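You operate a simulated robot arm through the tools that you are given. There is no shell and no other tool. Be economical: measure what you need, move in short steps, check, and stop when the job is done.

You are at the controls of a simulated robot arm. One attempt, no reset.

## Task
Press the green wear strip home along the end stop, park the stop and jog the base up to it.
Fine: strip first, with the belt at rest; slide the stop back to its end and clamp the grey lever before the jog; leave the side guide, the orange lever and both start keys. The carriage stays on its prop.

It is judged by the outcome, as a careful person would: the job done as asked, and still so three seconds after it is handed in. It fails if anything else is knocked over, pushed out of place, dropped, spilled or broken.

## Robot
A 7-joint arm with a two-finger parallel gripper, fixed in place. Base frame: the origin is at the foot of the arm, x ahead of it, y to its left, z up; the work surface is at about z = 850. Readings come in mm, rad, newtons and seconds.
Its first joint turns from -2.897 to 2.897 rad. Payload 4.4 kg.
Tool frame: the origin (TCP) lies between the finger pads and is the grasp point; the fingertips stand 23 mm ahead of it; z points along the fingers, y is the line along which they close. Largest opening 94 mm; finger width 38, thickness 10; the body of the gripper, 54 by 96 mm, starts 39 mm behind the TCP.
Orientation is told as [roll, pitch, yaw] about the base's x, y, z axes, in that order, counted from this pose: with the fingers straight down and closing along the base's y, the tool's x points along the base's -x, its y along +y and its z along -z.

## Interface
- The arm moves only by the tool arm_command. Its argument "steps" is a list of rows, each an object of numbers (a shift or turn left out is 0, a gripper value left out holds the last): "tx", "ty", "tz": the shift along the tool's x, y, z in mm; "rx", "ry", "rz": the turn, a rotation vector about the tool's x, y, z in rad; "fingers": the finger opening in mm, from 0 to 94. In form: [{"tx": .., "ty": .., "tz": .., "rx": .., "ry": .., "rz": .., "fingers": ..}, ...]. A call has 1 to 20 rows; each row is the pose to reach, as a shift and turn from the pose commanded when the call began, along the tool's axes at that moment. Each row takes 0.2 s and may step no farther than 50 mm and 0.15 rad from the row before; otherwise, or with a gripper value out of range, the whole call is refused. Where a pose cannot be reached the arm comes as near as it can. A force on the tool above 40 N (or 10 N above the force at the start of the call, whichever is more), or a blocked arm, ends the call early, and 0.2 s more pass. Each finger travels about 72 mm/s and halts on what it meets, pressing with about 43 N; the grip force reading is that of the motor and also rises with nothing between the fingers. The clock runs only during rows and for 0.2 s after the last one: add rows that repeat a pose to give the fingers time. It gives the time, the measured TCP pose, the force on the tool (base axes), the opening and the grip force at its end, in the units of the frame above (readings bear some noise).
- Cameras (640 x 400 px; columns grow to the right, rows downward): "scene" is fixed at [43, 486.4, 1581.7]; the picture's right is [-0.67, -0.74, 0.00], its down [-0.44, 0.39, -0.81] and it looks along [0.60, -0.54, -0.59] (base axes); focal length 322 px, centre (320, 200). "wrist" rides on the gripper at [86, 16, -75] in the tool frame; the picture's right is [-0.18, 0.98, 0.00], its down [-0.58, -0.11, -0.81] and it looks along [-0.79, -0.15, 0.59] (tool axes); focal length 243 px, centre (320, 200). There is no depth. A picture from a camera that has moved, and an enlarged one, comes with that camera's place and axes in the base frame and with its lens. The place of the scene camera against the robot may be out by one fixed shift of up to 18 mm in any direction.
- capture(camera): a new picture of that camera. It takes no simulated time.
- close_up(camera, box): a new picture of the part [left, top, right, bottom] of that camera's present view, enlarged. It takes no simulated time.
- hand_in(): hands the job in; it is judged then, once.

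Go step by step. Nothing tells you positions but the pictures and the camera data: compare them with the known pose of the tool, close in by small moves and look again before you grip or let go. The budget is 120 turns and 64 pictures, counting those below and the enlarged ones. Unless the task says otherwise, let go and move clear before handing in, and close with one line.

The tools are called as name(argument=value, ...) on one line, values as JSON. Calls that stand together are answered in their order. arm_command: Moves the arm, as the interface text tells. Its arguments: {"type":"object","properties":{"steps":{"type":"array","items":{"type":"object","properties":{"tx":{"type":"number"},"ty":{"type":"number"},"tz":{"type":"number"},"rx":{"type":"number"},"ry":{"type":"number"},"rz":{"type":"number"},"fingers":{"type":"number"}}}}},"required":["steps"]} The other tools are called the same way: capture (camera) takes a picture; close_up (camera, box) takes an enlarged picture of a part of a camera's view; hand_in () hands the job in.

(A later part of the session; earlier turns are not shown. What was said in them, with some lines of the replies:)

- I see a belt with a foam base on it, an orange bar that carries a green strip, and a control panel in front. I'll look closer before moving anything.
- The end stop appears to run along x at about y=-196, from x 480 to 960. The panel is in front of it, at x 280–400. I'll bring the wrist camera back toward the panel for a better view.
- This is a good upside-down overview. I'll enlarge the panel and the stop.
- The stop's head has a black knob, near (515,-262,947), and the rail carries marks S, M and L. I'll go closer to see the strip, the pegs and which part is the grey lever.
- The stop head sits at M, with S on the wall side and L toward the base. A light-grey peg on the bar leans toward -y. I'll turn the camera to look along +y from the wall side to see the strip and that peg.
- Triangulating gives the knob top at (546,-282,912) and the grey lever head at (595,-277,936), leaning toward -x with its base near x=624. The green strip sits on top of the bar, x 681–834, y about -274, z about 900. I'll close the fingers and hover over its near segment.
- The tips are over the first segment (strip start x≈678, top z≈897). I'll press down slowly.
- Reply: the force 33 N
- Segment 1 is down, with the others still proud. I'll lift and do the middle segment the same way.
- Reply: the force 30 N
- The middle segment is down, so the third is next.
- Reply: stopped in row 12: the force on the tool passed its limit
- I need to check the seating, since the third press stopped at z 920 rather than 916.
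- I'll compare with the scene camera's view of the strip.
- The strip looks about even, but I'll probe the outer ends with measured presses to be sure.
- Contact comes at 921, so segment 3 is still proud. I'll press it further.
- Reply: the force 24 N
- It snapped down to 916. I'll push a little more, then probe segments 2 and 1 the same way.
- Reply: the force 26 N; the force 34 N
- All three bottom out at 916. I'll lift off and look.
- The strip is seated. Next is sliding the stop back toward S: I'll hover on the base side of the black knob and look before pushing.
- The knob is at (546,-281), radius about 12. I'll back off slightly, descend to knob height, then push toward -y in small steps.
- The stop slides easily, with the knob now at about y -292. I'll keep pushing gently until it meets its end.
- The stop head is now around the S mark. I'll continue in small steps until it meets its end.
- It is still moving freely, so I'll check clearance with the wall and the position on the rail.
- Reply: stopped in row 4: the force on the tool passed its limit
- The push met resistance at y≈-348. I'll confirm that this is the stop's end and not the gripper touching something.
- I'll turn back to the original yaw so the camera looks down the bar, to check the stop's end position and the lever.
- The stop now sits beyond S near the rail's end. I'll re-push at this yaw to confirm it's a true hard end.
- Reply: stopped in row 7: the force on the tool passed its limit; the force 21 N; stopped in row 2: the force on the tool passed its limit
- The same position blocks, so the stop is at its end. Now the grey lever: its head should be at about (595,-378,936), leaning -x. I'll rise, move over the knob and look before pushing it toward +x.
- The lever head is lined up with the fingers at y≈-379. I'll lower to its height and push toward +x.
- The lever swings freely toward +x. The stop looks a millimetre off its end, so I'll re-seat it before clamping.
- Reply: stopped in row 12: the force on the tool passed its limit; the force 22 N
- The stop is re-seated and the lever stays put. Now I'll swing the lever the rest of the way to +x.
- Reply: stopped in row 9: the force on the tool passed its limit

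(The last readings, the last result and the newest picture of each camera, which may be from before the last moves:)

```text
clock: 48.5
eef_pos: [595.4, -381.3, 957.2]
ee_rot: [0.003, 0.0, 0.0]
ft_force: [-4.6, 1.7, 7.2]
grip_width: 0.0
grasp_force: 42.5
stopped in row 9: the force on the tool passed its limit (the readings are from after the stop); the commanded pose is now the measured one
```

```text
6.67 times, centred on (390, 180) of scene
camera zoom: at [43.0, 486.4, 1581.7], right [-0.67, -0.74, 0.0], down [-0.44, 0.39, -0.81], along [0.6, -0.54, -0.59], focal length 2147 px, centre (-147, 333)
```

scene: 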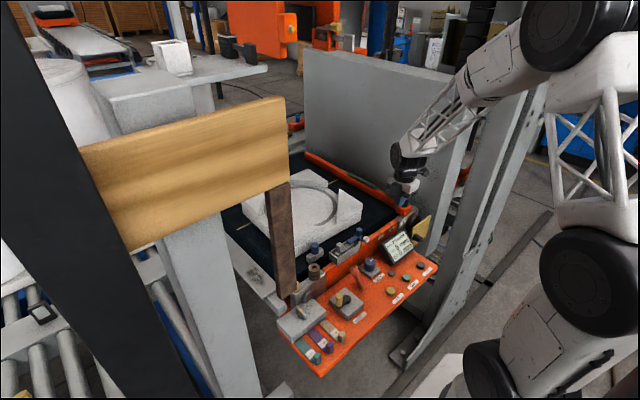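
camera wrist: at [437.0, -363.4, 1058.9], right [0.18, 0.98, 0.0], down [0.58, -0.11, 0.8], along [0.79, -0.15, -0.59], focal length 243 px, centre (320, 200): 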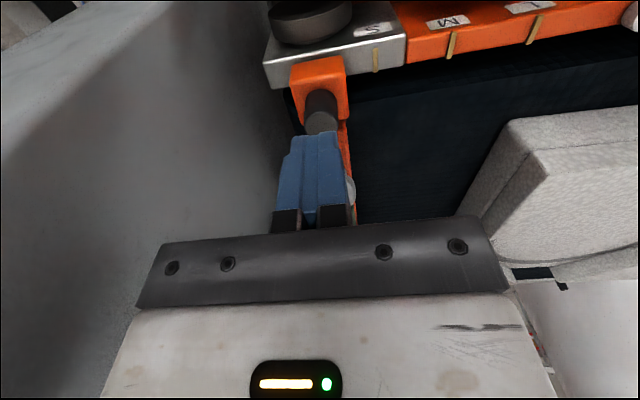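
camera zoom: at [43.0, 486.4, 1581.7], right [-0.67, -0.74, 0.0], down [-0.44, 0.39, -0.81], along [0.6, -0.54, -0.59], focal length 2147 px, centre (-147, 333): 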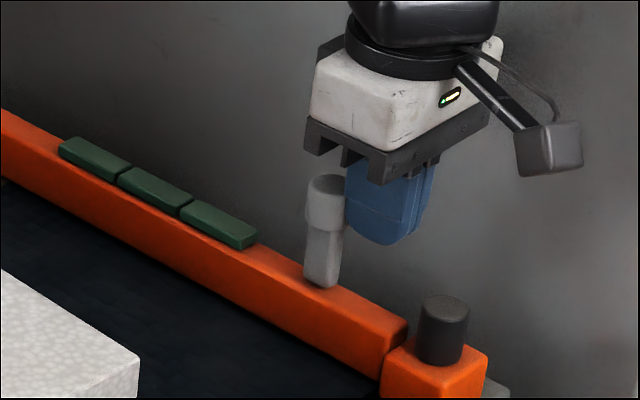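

The lever is now upright and the push met resistance. I'll push once more to see whether upright is its clamped end.

arm_command(steps=[{"tx": -1}, {"tx": -2}, {"tx": -3}, {"tx": -4}, {"tx": -4}])

close_up(camera="scene", box=[350, 150, 430, 210])

```text
clock: 49.6
eef_pos: [598.7, -382.6, 956.4]
ee_rot: [0.002, 0.002, 0.001]
ft_force: [-0.5, 0.0, 0.1]
grip_width: 0.2
grasp_force: 42.1
```

```text
6.67 times, centred on (390, 180) of scene
camera zoom: at [43.0, 486.4, 1581.7], right [-0.67, -0.74, 0.0], down [-0.44, 0.39, -0.81], along [0.6, -0.54, -0.59], focal length 2147 px, centre (-147, 333)
```

zoom: 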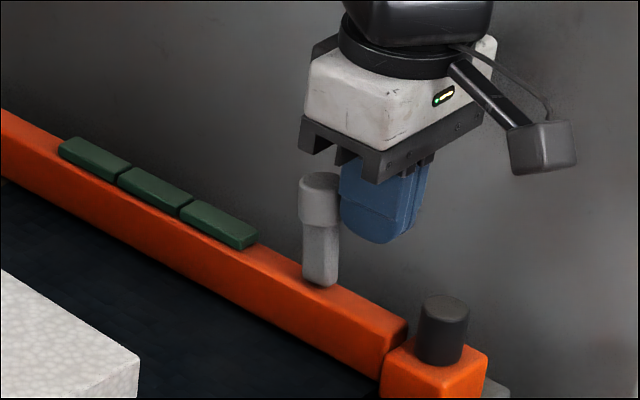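

It moved past, over centre, with no force. I'll continue toward +x.

arm_command(steps=[{"tx": -5}, {"tx": -10}, {"tx": -15}, {"tx": -19, "tz": 1}, {"tx": -23, "tz": 2}, {"tx": -27, "tz": 3}])

close_up(camera="scene", box=[350, 150, 430, 210])

```text
clock: 51.0
eef_pos: [620.9, -384.7, 955.9]
ee_rot: [0.003, 0.004, 0.001]
ft_force: [-23.7, 1.7, 15.6]
grip_width: 0.0
grasp_force: 41.7
stopped in row 6: the force on the tool passed its limit (the readings are from after the stop); the commanded pose is now the measured one
```

```text
6.67 times, centred on (390, 180) of scene
camera zoom: at [43.0, 486.4, 1581.7], right [-0.67, -0.74, 0.0], down [-0.44, 0.39, -0.81], along [0.6, -0.54, -0.59], focal length 2147 px, centre (-147, 333)
```

zoom: 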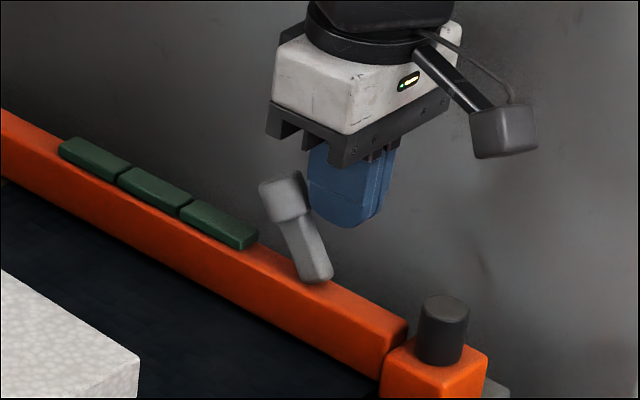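

The lever now leans +x and the push is firmly blocked. I'll push once more to confirm, then back off.

arm_command(steps=[{"tx": -1}, {"tx": -2}, {"tx": -3}, {"tx": -4}])

arm_command(steps=[{"tx": 10}, {"tx": 30, "tz": -30}, {"tx": 60, "tz": -70}])

close_up(camera="scene", box=[350, 150, 430, 210])

```text
clock: 51.4
eef_pos: [621.2, -384.3, 955.4]
ee_rot: [0.006, 0.005, 0.001]
ft_force: [-18.7, 4.6, 12.3]
grip_width: 0.3
grasp_force: 42.4
stopped in row 2: the force on the tool passed its limit (the readings are from after the stop); the commanded pose is now the measured one
```

```text
clock: 52.2
eef_pos: [563.5, -386.8, 1024.5]
ee_rot: [0.005, 0.005, 0.001]
ft_force: [-0.2, -0.1, 0.3]
grip_width: 0.0
grasp_force: 41.9
```

```text
6.67 times, centred on (390, 180) of scene
camera zoom: at [43.0, 486.4, 1581.7], right [-0.67, -0.74, 0.0], down [-0.44, 0.39, -0.81], along [0.6, -0.54, -0.59], focal length 2147 px, centre (-147, 333)
```

zoom: 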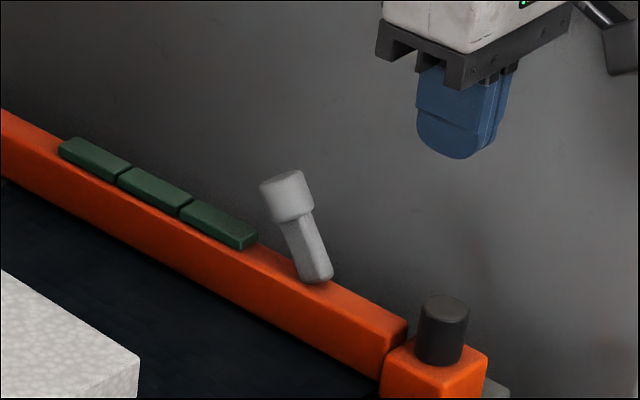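

The stop is clamped at its end. Next is the jog key, so I'll move over the panel and read the labels carefully.

arm_command(steps=[{"tx": 30, "ty": 33, "tz": -10}, {"tx": 60, "ty": 66, "tz": -10}, {"tx": 90, "ty": 99, "tz": -10}, {"tx": 120, "ty": 132, "tz": -10}, {"tx": 150, "ty": 165, "tz": -10}, {"tx": 180, "ty": 198, "tz": -10}, {"tx": 210, "ty": 231, "tz": -10}, {"tx": 240, "ty": 264, "tz": -10}, {"tx": 263, "ty": 297, "tz": -10}, {"tx": 263, "ty": 297, "tz": -10}])

capture(camera="wrist")

```text
clock: 54.4
eef_pos: [297.7, -87.0, 1036.8]
ee_rot: [0.006, 0.006, 0.001]
ft_force: [1.1, -1.2, -0.3]
grip_width: 0.2
grasp_force: 42.3
```

```text
18 pictures are left
camera wrist: at [211.1, -70.4, 1111.0], right [0.18, 0.98, 0.0], down [0.59, -0.11, 0.8], along [0.79, -0.14, -0.6], focal length 243 px, centre (320, 200)
```

wrist: 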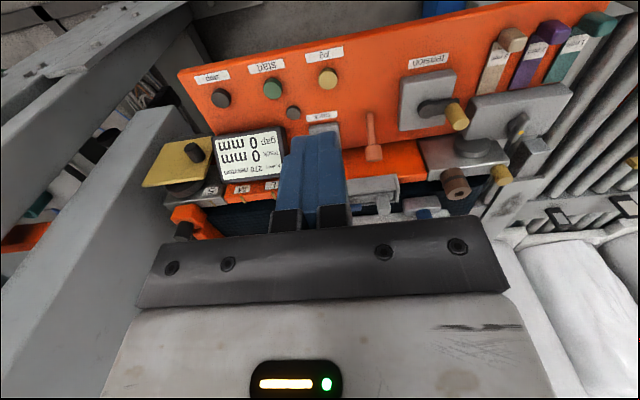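

close_up(camera="wrist", box=[190, 30, 350, 130])

```text
4.00 times, centred on (270, 80) of wrist
camera zoom: at [211.1, -70.4, 1111.0], right [0.18, 0.98, 0.0], down [0.59, -0.11, 0.8], along [0.79, -0.14, -0.6], focal length 970 px, centre (520, 680)
```

zoom: 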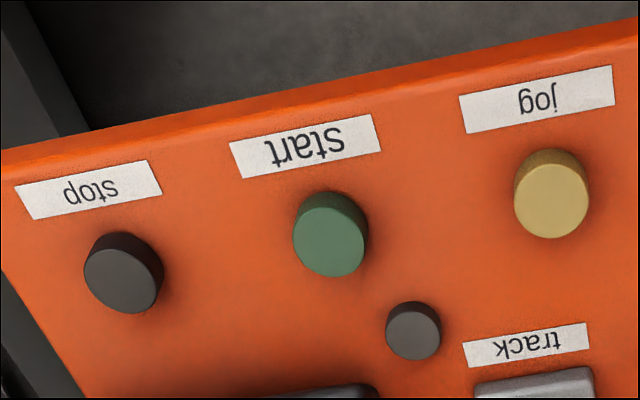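

The yellow key is jog, at about (384,-89,773). I'll go over it with closed fingers and stop just above.

arm_command(steps=[{"tx": -40}, {"tx": -86, "ty": -2}, {"tx": -86, "ty": -2, "tz": 50}, {"tx": -86, "ty": -2, "tz": 100}, {"tx": -86, "ty": -2, "tz": 150}, {"tx": -86, "ty": -2, "tz": 190}, {"tx": -86, "ty": -2, "tz": 212}, {"tx": -86, "ty": -2, "tz": 212}])

capture(camera="wrist")

```text
clock: 56.2
eef_pos: [386.6, -87.6, 825.6]
ee_rot: [0.008, 0.005, 0.001]
ft_force: [0.2, 0.2, 0.5]
grip_width: 0.0
grasp_force: 41.9
```

```text
16 pictures are left
camera wrist: at [299.3, -71.2, 900.4], right [0.18, 0.98, 0.0], down [0.59, -0.11, 0.8], along [0.79, -0.14, -0.6], focal length 243 px, centre (320, 200)
```

wrist: 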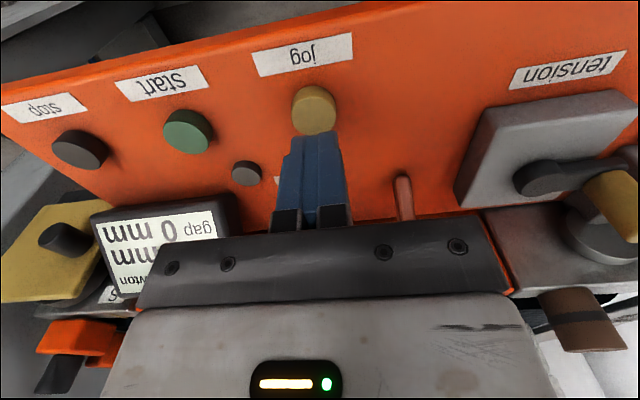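

Aligned. I'll press the jog key briefly and see what happens.

arm_command(steps=[{"tz": 15, "tx": 3}, {"tz": 24, "tx": 3}, {"tz": 27, "tx": 3}, {"tz": 29, "tx": 3}, {"tz": 31, "tx": 3}])

close_up(camera="scene", box=[240, 140, 440, 280])

```text
clock: 57.4
eef_pos: [381.3, -87.6, 795.2]
ee_rot: [0.005, 0.003, 0.002]
ft_force: [-6.4, -8.8, 25.3]
grip_width: 0.0
grasp_force: 41.9
```

```text
2.86 times, centred on (340, 210) of scene
camera zoom: at [43.0, 486.4, 1581.7], right [-0.67, -0.74, 0.0], down [-0.44, 0.39, -0.81], along [0.6, -0.54, -0.59], focal length 920 px, centre (263, 171)
```

zoom: 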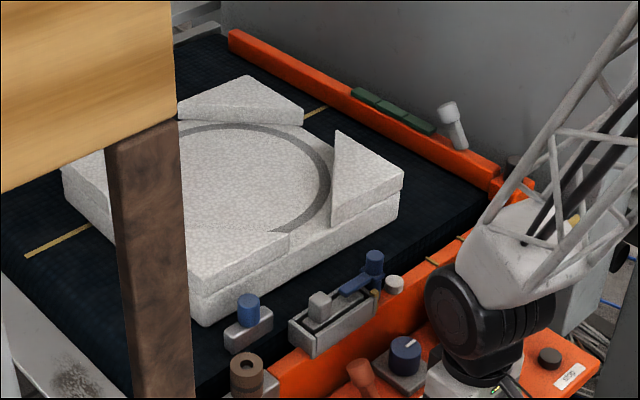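

The belt is moving and the base has come about 45 mm nearer, with roughly 80 mm left. I'll hold for one more short beat.

arm_command(steps=[{"tz": 0}])

close_up(camera="scene", box=[240, 140, 440, 280])

```text
clock: 57.8
eef_pos: [380.6, -88.6, 796.0]
ee_rot: [0.005, 0.002, 0.001]
ft_force: [-2.9, -8.6, 25.4]
grip_width: 0.3
grasp_force: 42.0
```

```text
2.86 times, centred on (340, 210) of scene
camera zoom: at [43.0, 486.4, 1581.7], right [-0.67, -0.74, 0.0], down [-0.44, 0.39, -0.81], along [0.6, -0.54, -0.59], focal length 920 px, centre (263, 171)
```

zoom: 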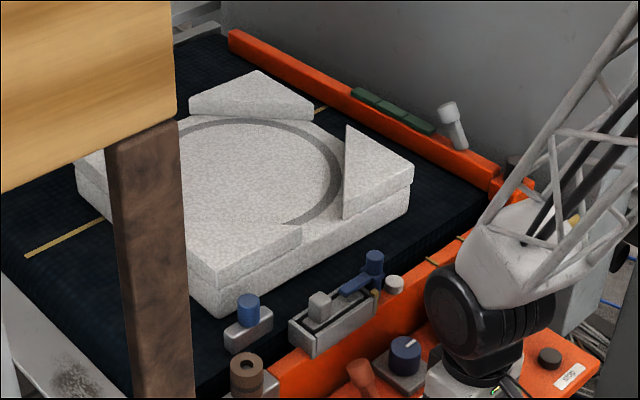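

The jog runs at about 50 mm/s, leaving roughly 1.6 s of travel. I'll hold for 0.8 s and check.

arm_command(steps=[{"tz": 0}, {"tz": 0}, {"tz": 0}])

close_up(camera="scene", box=[240, 140, 440, 280])

```text
clock: 58.6
eef_pos: [382.0, -88.7, 794.5]
ee_rot: [0.005, 0.004, 0.001]
ft_force: [5.2, -5.0, 25.8]
grip_width: 0.0
grasp_force: 42.6
```

```text
2.86 times, centred on (340, 210) of scene
camera zoom: at [43.0, 486.4, 1581.7], right [-0.67, -0.74, 0.0], down [-0.44, 0.39, -0.81], along [0.6, -0.54, -0.59], focal length 920 px, centre (263, 171)
```

zoom: 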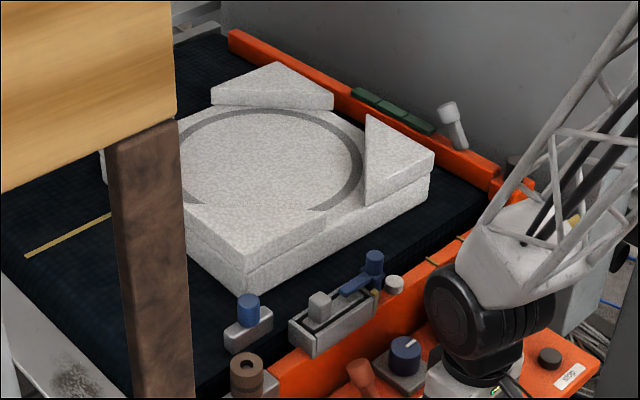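

About 0.8 s remains. I'll hold for 0.6 s and look closely.

arm_command(steps=[{"tz": 0}, {"tz": 0}])

close_up(camera="scene", box=[300, 150, 420, 225])

```text
clock: 59.2
eef_pos: [381.3, -86.6, 795.3]
ee_rot: [0.003, 0.004, 0.001]
ft_force: [8.9, -2.5, 25.2]
grip_width: 0.0
grasp_force: 42.6
```

```text
5.33 times, centred on (360, 188) of scene
camera zoom: at [43.0, 486.4, 1581.7], right [-0.67, -0.74, 0.0], down [-0.44, 0.39, -0.81], along [0.6, -0.54, -0.59], focal length 1718 px, centre (107, 267)
```

zoom: 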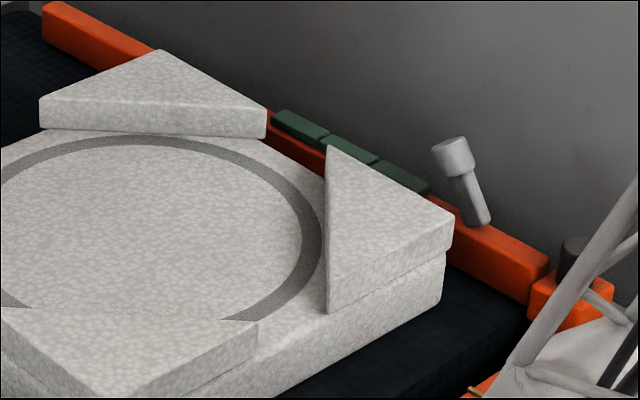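

A small gap is still visible. I'll hold for one more 0.4 s beat.

arm_command(steps=[{"tz": 0}])

close_up(camera="scene", box=[300, 150, 420, 225])

```text
clock: 59.6
eef_pos: [380.3, -87.0, 795.8]
ee_rot: [0.004, 0.004, 0.002]
ft_force: [10.1, -1.4, 25.8]
grip_width: 0.1
grasp_force: 42.3
```

```text
5.33 times, centred on (360, 188) of scene
camera zoom: at [43.0, 486.4, 1581.7], right [-0.67, -0.74, 0.0], down [-0.44, 0.39, -0.81], along [0.6, -0.54, -0.59], focal length 1718 px, centre (107, 267)
```

zoom: 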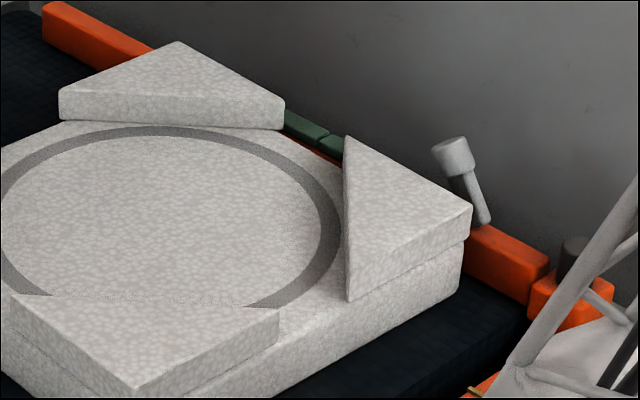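

Nearly there, so I'll hold for one more beat.

arm_command(steps=[{"tz": 0}])

close_up(camera="scene", box=[300, 150, 420, 225])

```text
clock: 60.0
eef_pos: [381.0, -87.3, 794.3]
ee_rot: [0.005, 0.003, 0.002]
ft_force: [8.8, -1.7, 26.7]
grip_width: 0.1
grasp_force: 43.2
```

```text
5.33 times, centred on (360, 188) of scene
camera zoom: at [43.0, 486.4, 1581.7], right [-0.67, -0.74, 0.0], down [-0.44, 0.39, -0.81], along [0.6, -0.54, -0.59], focal length 1718 px, centre (107, 267)
```

zoom: 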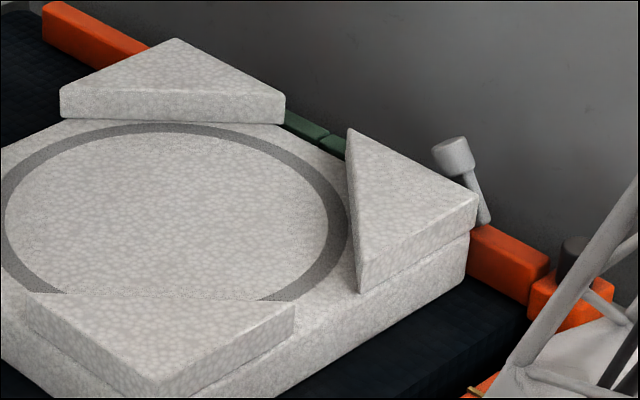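

The far corner touched first and the base is squaring up against the stop. One more beat should seat it.

arm_command(steps=[{"tz": 0}])

close_up(camera="scene", box=[300, 150, 420, 225])

```text
clock: 60.4
eef_pos: [380.9, -87.5, 795.9]
ee_rot: [0.007, 0.004, 0.002]
ft_force: [7.9, -2.0, 26.2]
grip_width: 0.0
grasp_force: 42.5
```

```text
5.33 times, centred on (360, 188) of scene
camera zoom: at [43.0, 486.4, 1581.7], right [-0.67, -0.74, 0.0], down [-0.44, 0.39, -0.81], along [0.6, -0.54, -0.59], focal length 1718 px, centre (107, 267)
```

zoom: 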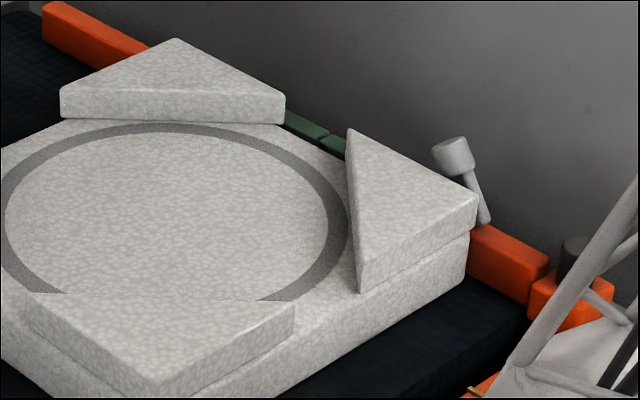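

The base has stopped, square against the stop. I'll release the key by lifting straight up, then check.

arm_command(steps=[{"tz": -15}, {"tz": -50}, {"tz": -100}, {"tz": -150}, {"tz": -200}, {"tz": -245}, {"tz": -245, "tx": 40}, {"tz": -245, "tx": 80}])

close_up(camera="scene", box=[300, 150, 420, 225])

capture(camera="wrist")

capture(camera="scene")

```text
clock: 62.2
eef_pos: [301.6, -90.4, 1041.2]
ee_rot: [0.005, 0.005, 0.003]
ft_force: [-0.1, -0.8, -0.1]
grip_width: 0.0
grasp_force: 42.5
```

```text
5.33 times, centred on (360, 188) of scene
camera zoom: at [43.0, 486.4, 1581.7], right [-0.67, -0.74, 0.0], down [-0.44, 0.39, -0.81], along [0.6, -0.54, -0.59], focal length 1718 px, centre (107, 267)
```

zoom: 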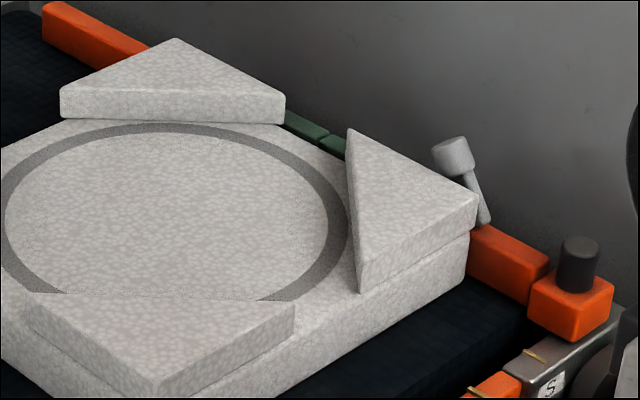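

```text
7 pictures are left
camera wrist: at [215.3, -75.2, 1115.9], right [0.18, 0.98, 0.0], down [0.59, -0.11, 0.8], along [0.79, -0.14, -0.6], focal length 243 px, centre (320, 200)
```

wrist: 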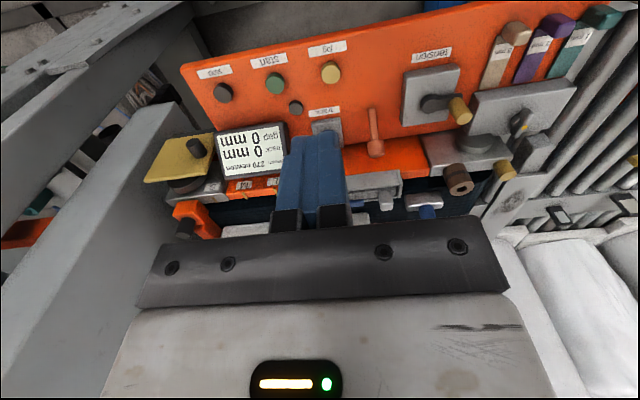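

```text
6 pictures are left
```

scene: 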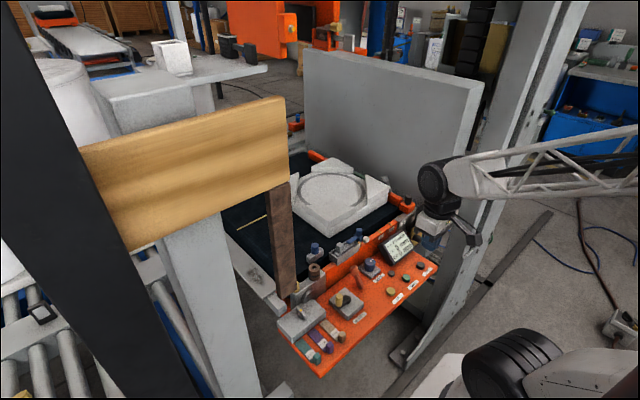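

The base stays put and the belt has stopped. I'll take one look from above to verify it's flush with the stop.

arm_command(steps=[{"tx": -30, "ty": -35, "tz": -8}, {"tx": -60, "ty": -70, "tz": -16}, {"tx": -90, "ty": -105, "tz": -24}, {"tx": -120, "ty": -140, "tz": -32}, {"tx": -150, "ty": -170, "tz": -40}, {"tx": -180, "ty": -170, "tz": -50}, {"tx": -220, "ty": -170, "tz": -60}])

capture(camera="wrist")

```text
clock: 63.8
eef_pos: [522.5, -264.3, 1097.7]
ee_rot: [0.005, 0.002, 0.001]
ft_force: [0.8, 0.0, 0.9]
grip_width: 0.0
grasp_force: 42.9
```

```text
5 pictures are left
camera wrist: at [437.3, -249.1, 1172.3], right [0.18, 0.98, 0.0], down [0.58, -0.11, 0.8], along [0.79, -0.14, -0.6], focal length 243 px, centre (320, 200)
```

wrist: 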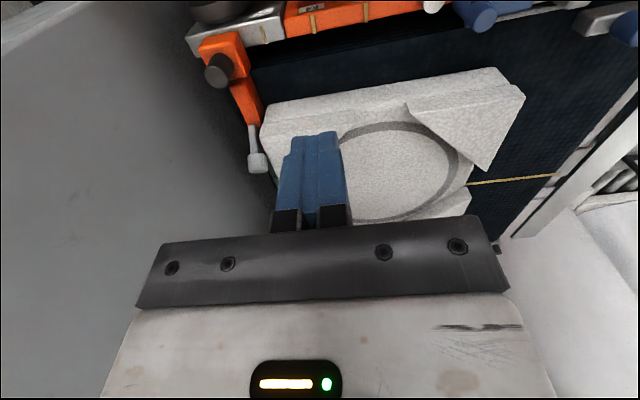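

close_up(camera="wrist", box=[190, 20, 310, 200])

```text
2.22 times, centred on (250, 110) of wrist
camera zoom: at [437.3, -249.1, 1172.3], right [0.18, 0.98, 0.0], down [0.58, -0.11, 0.8], along [0.79, -0.14, -0.6], focal length 539 px, centre (476, 400)
```

zoom: 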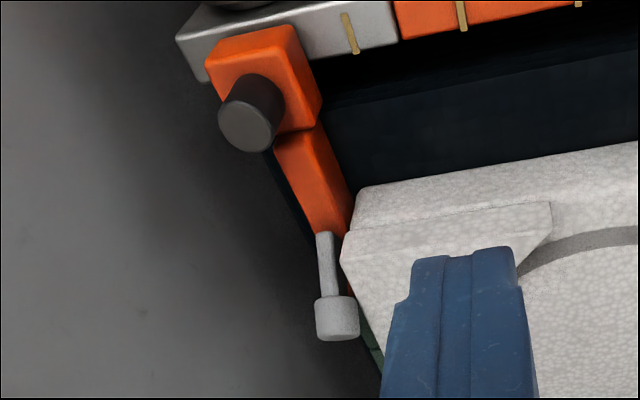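

The base lies flush against the stop. The stop is parked at its end with the lever over, and the tool is clear, so I'm handing in.

hand_in()

```text
The job is handed in.
```

The green strip is pressed home, the stop is at its end with the grey lever clamped, and the base is jogged flush against it; I did not touch the side guide, orange lever, start keys or carriage.
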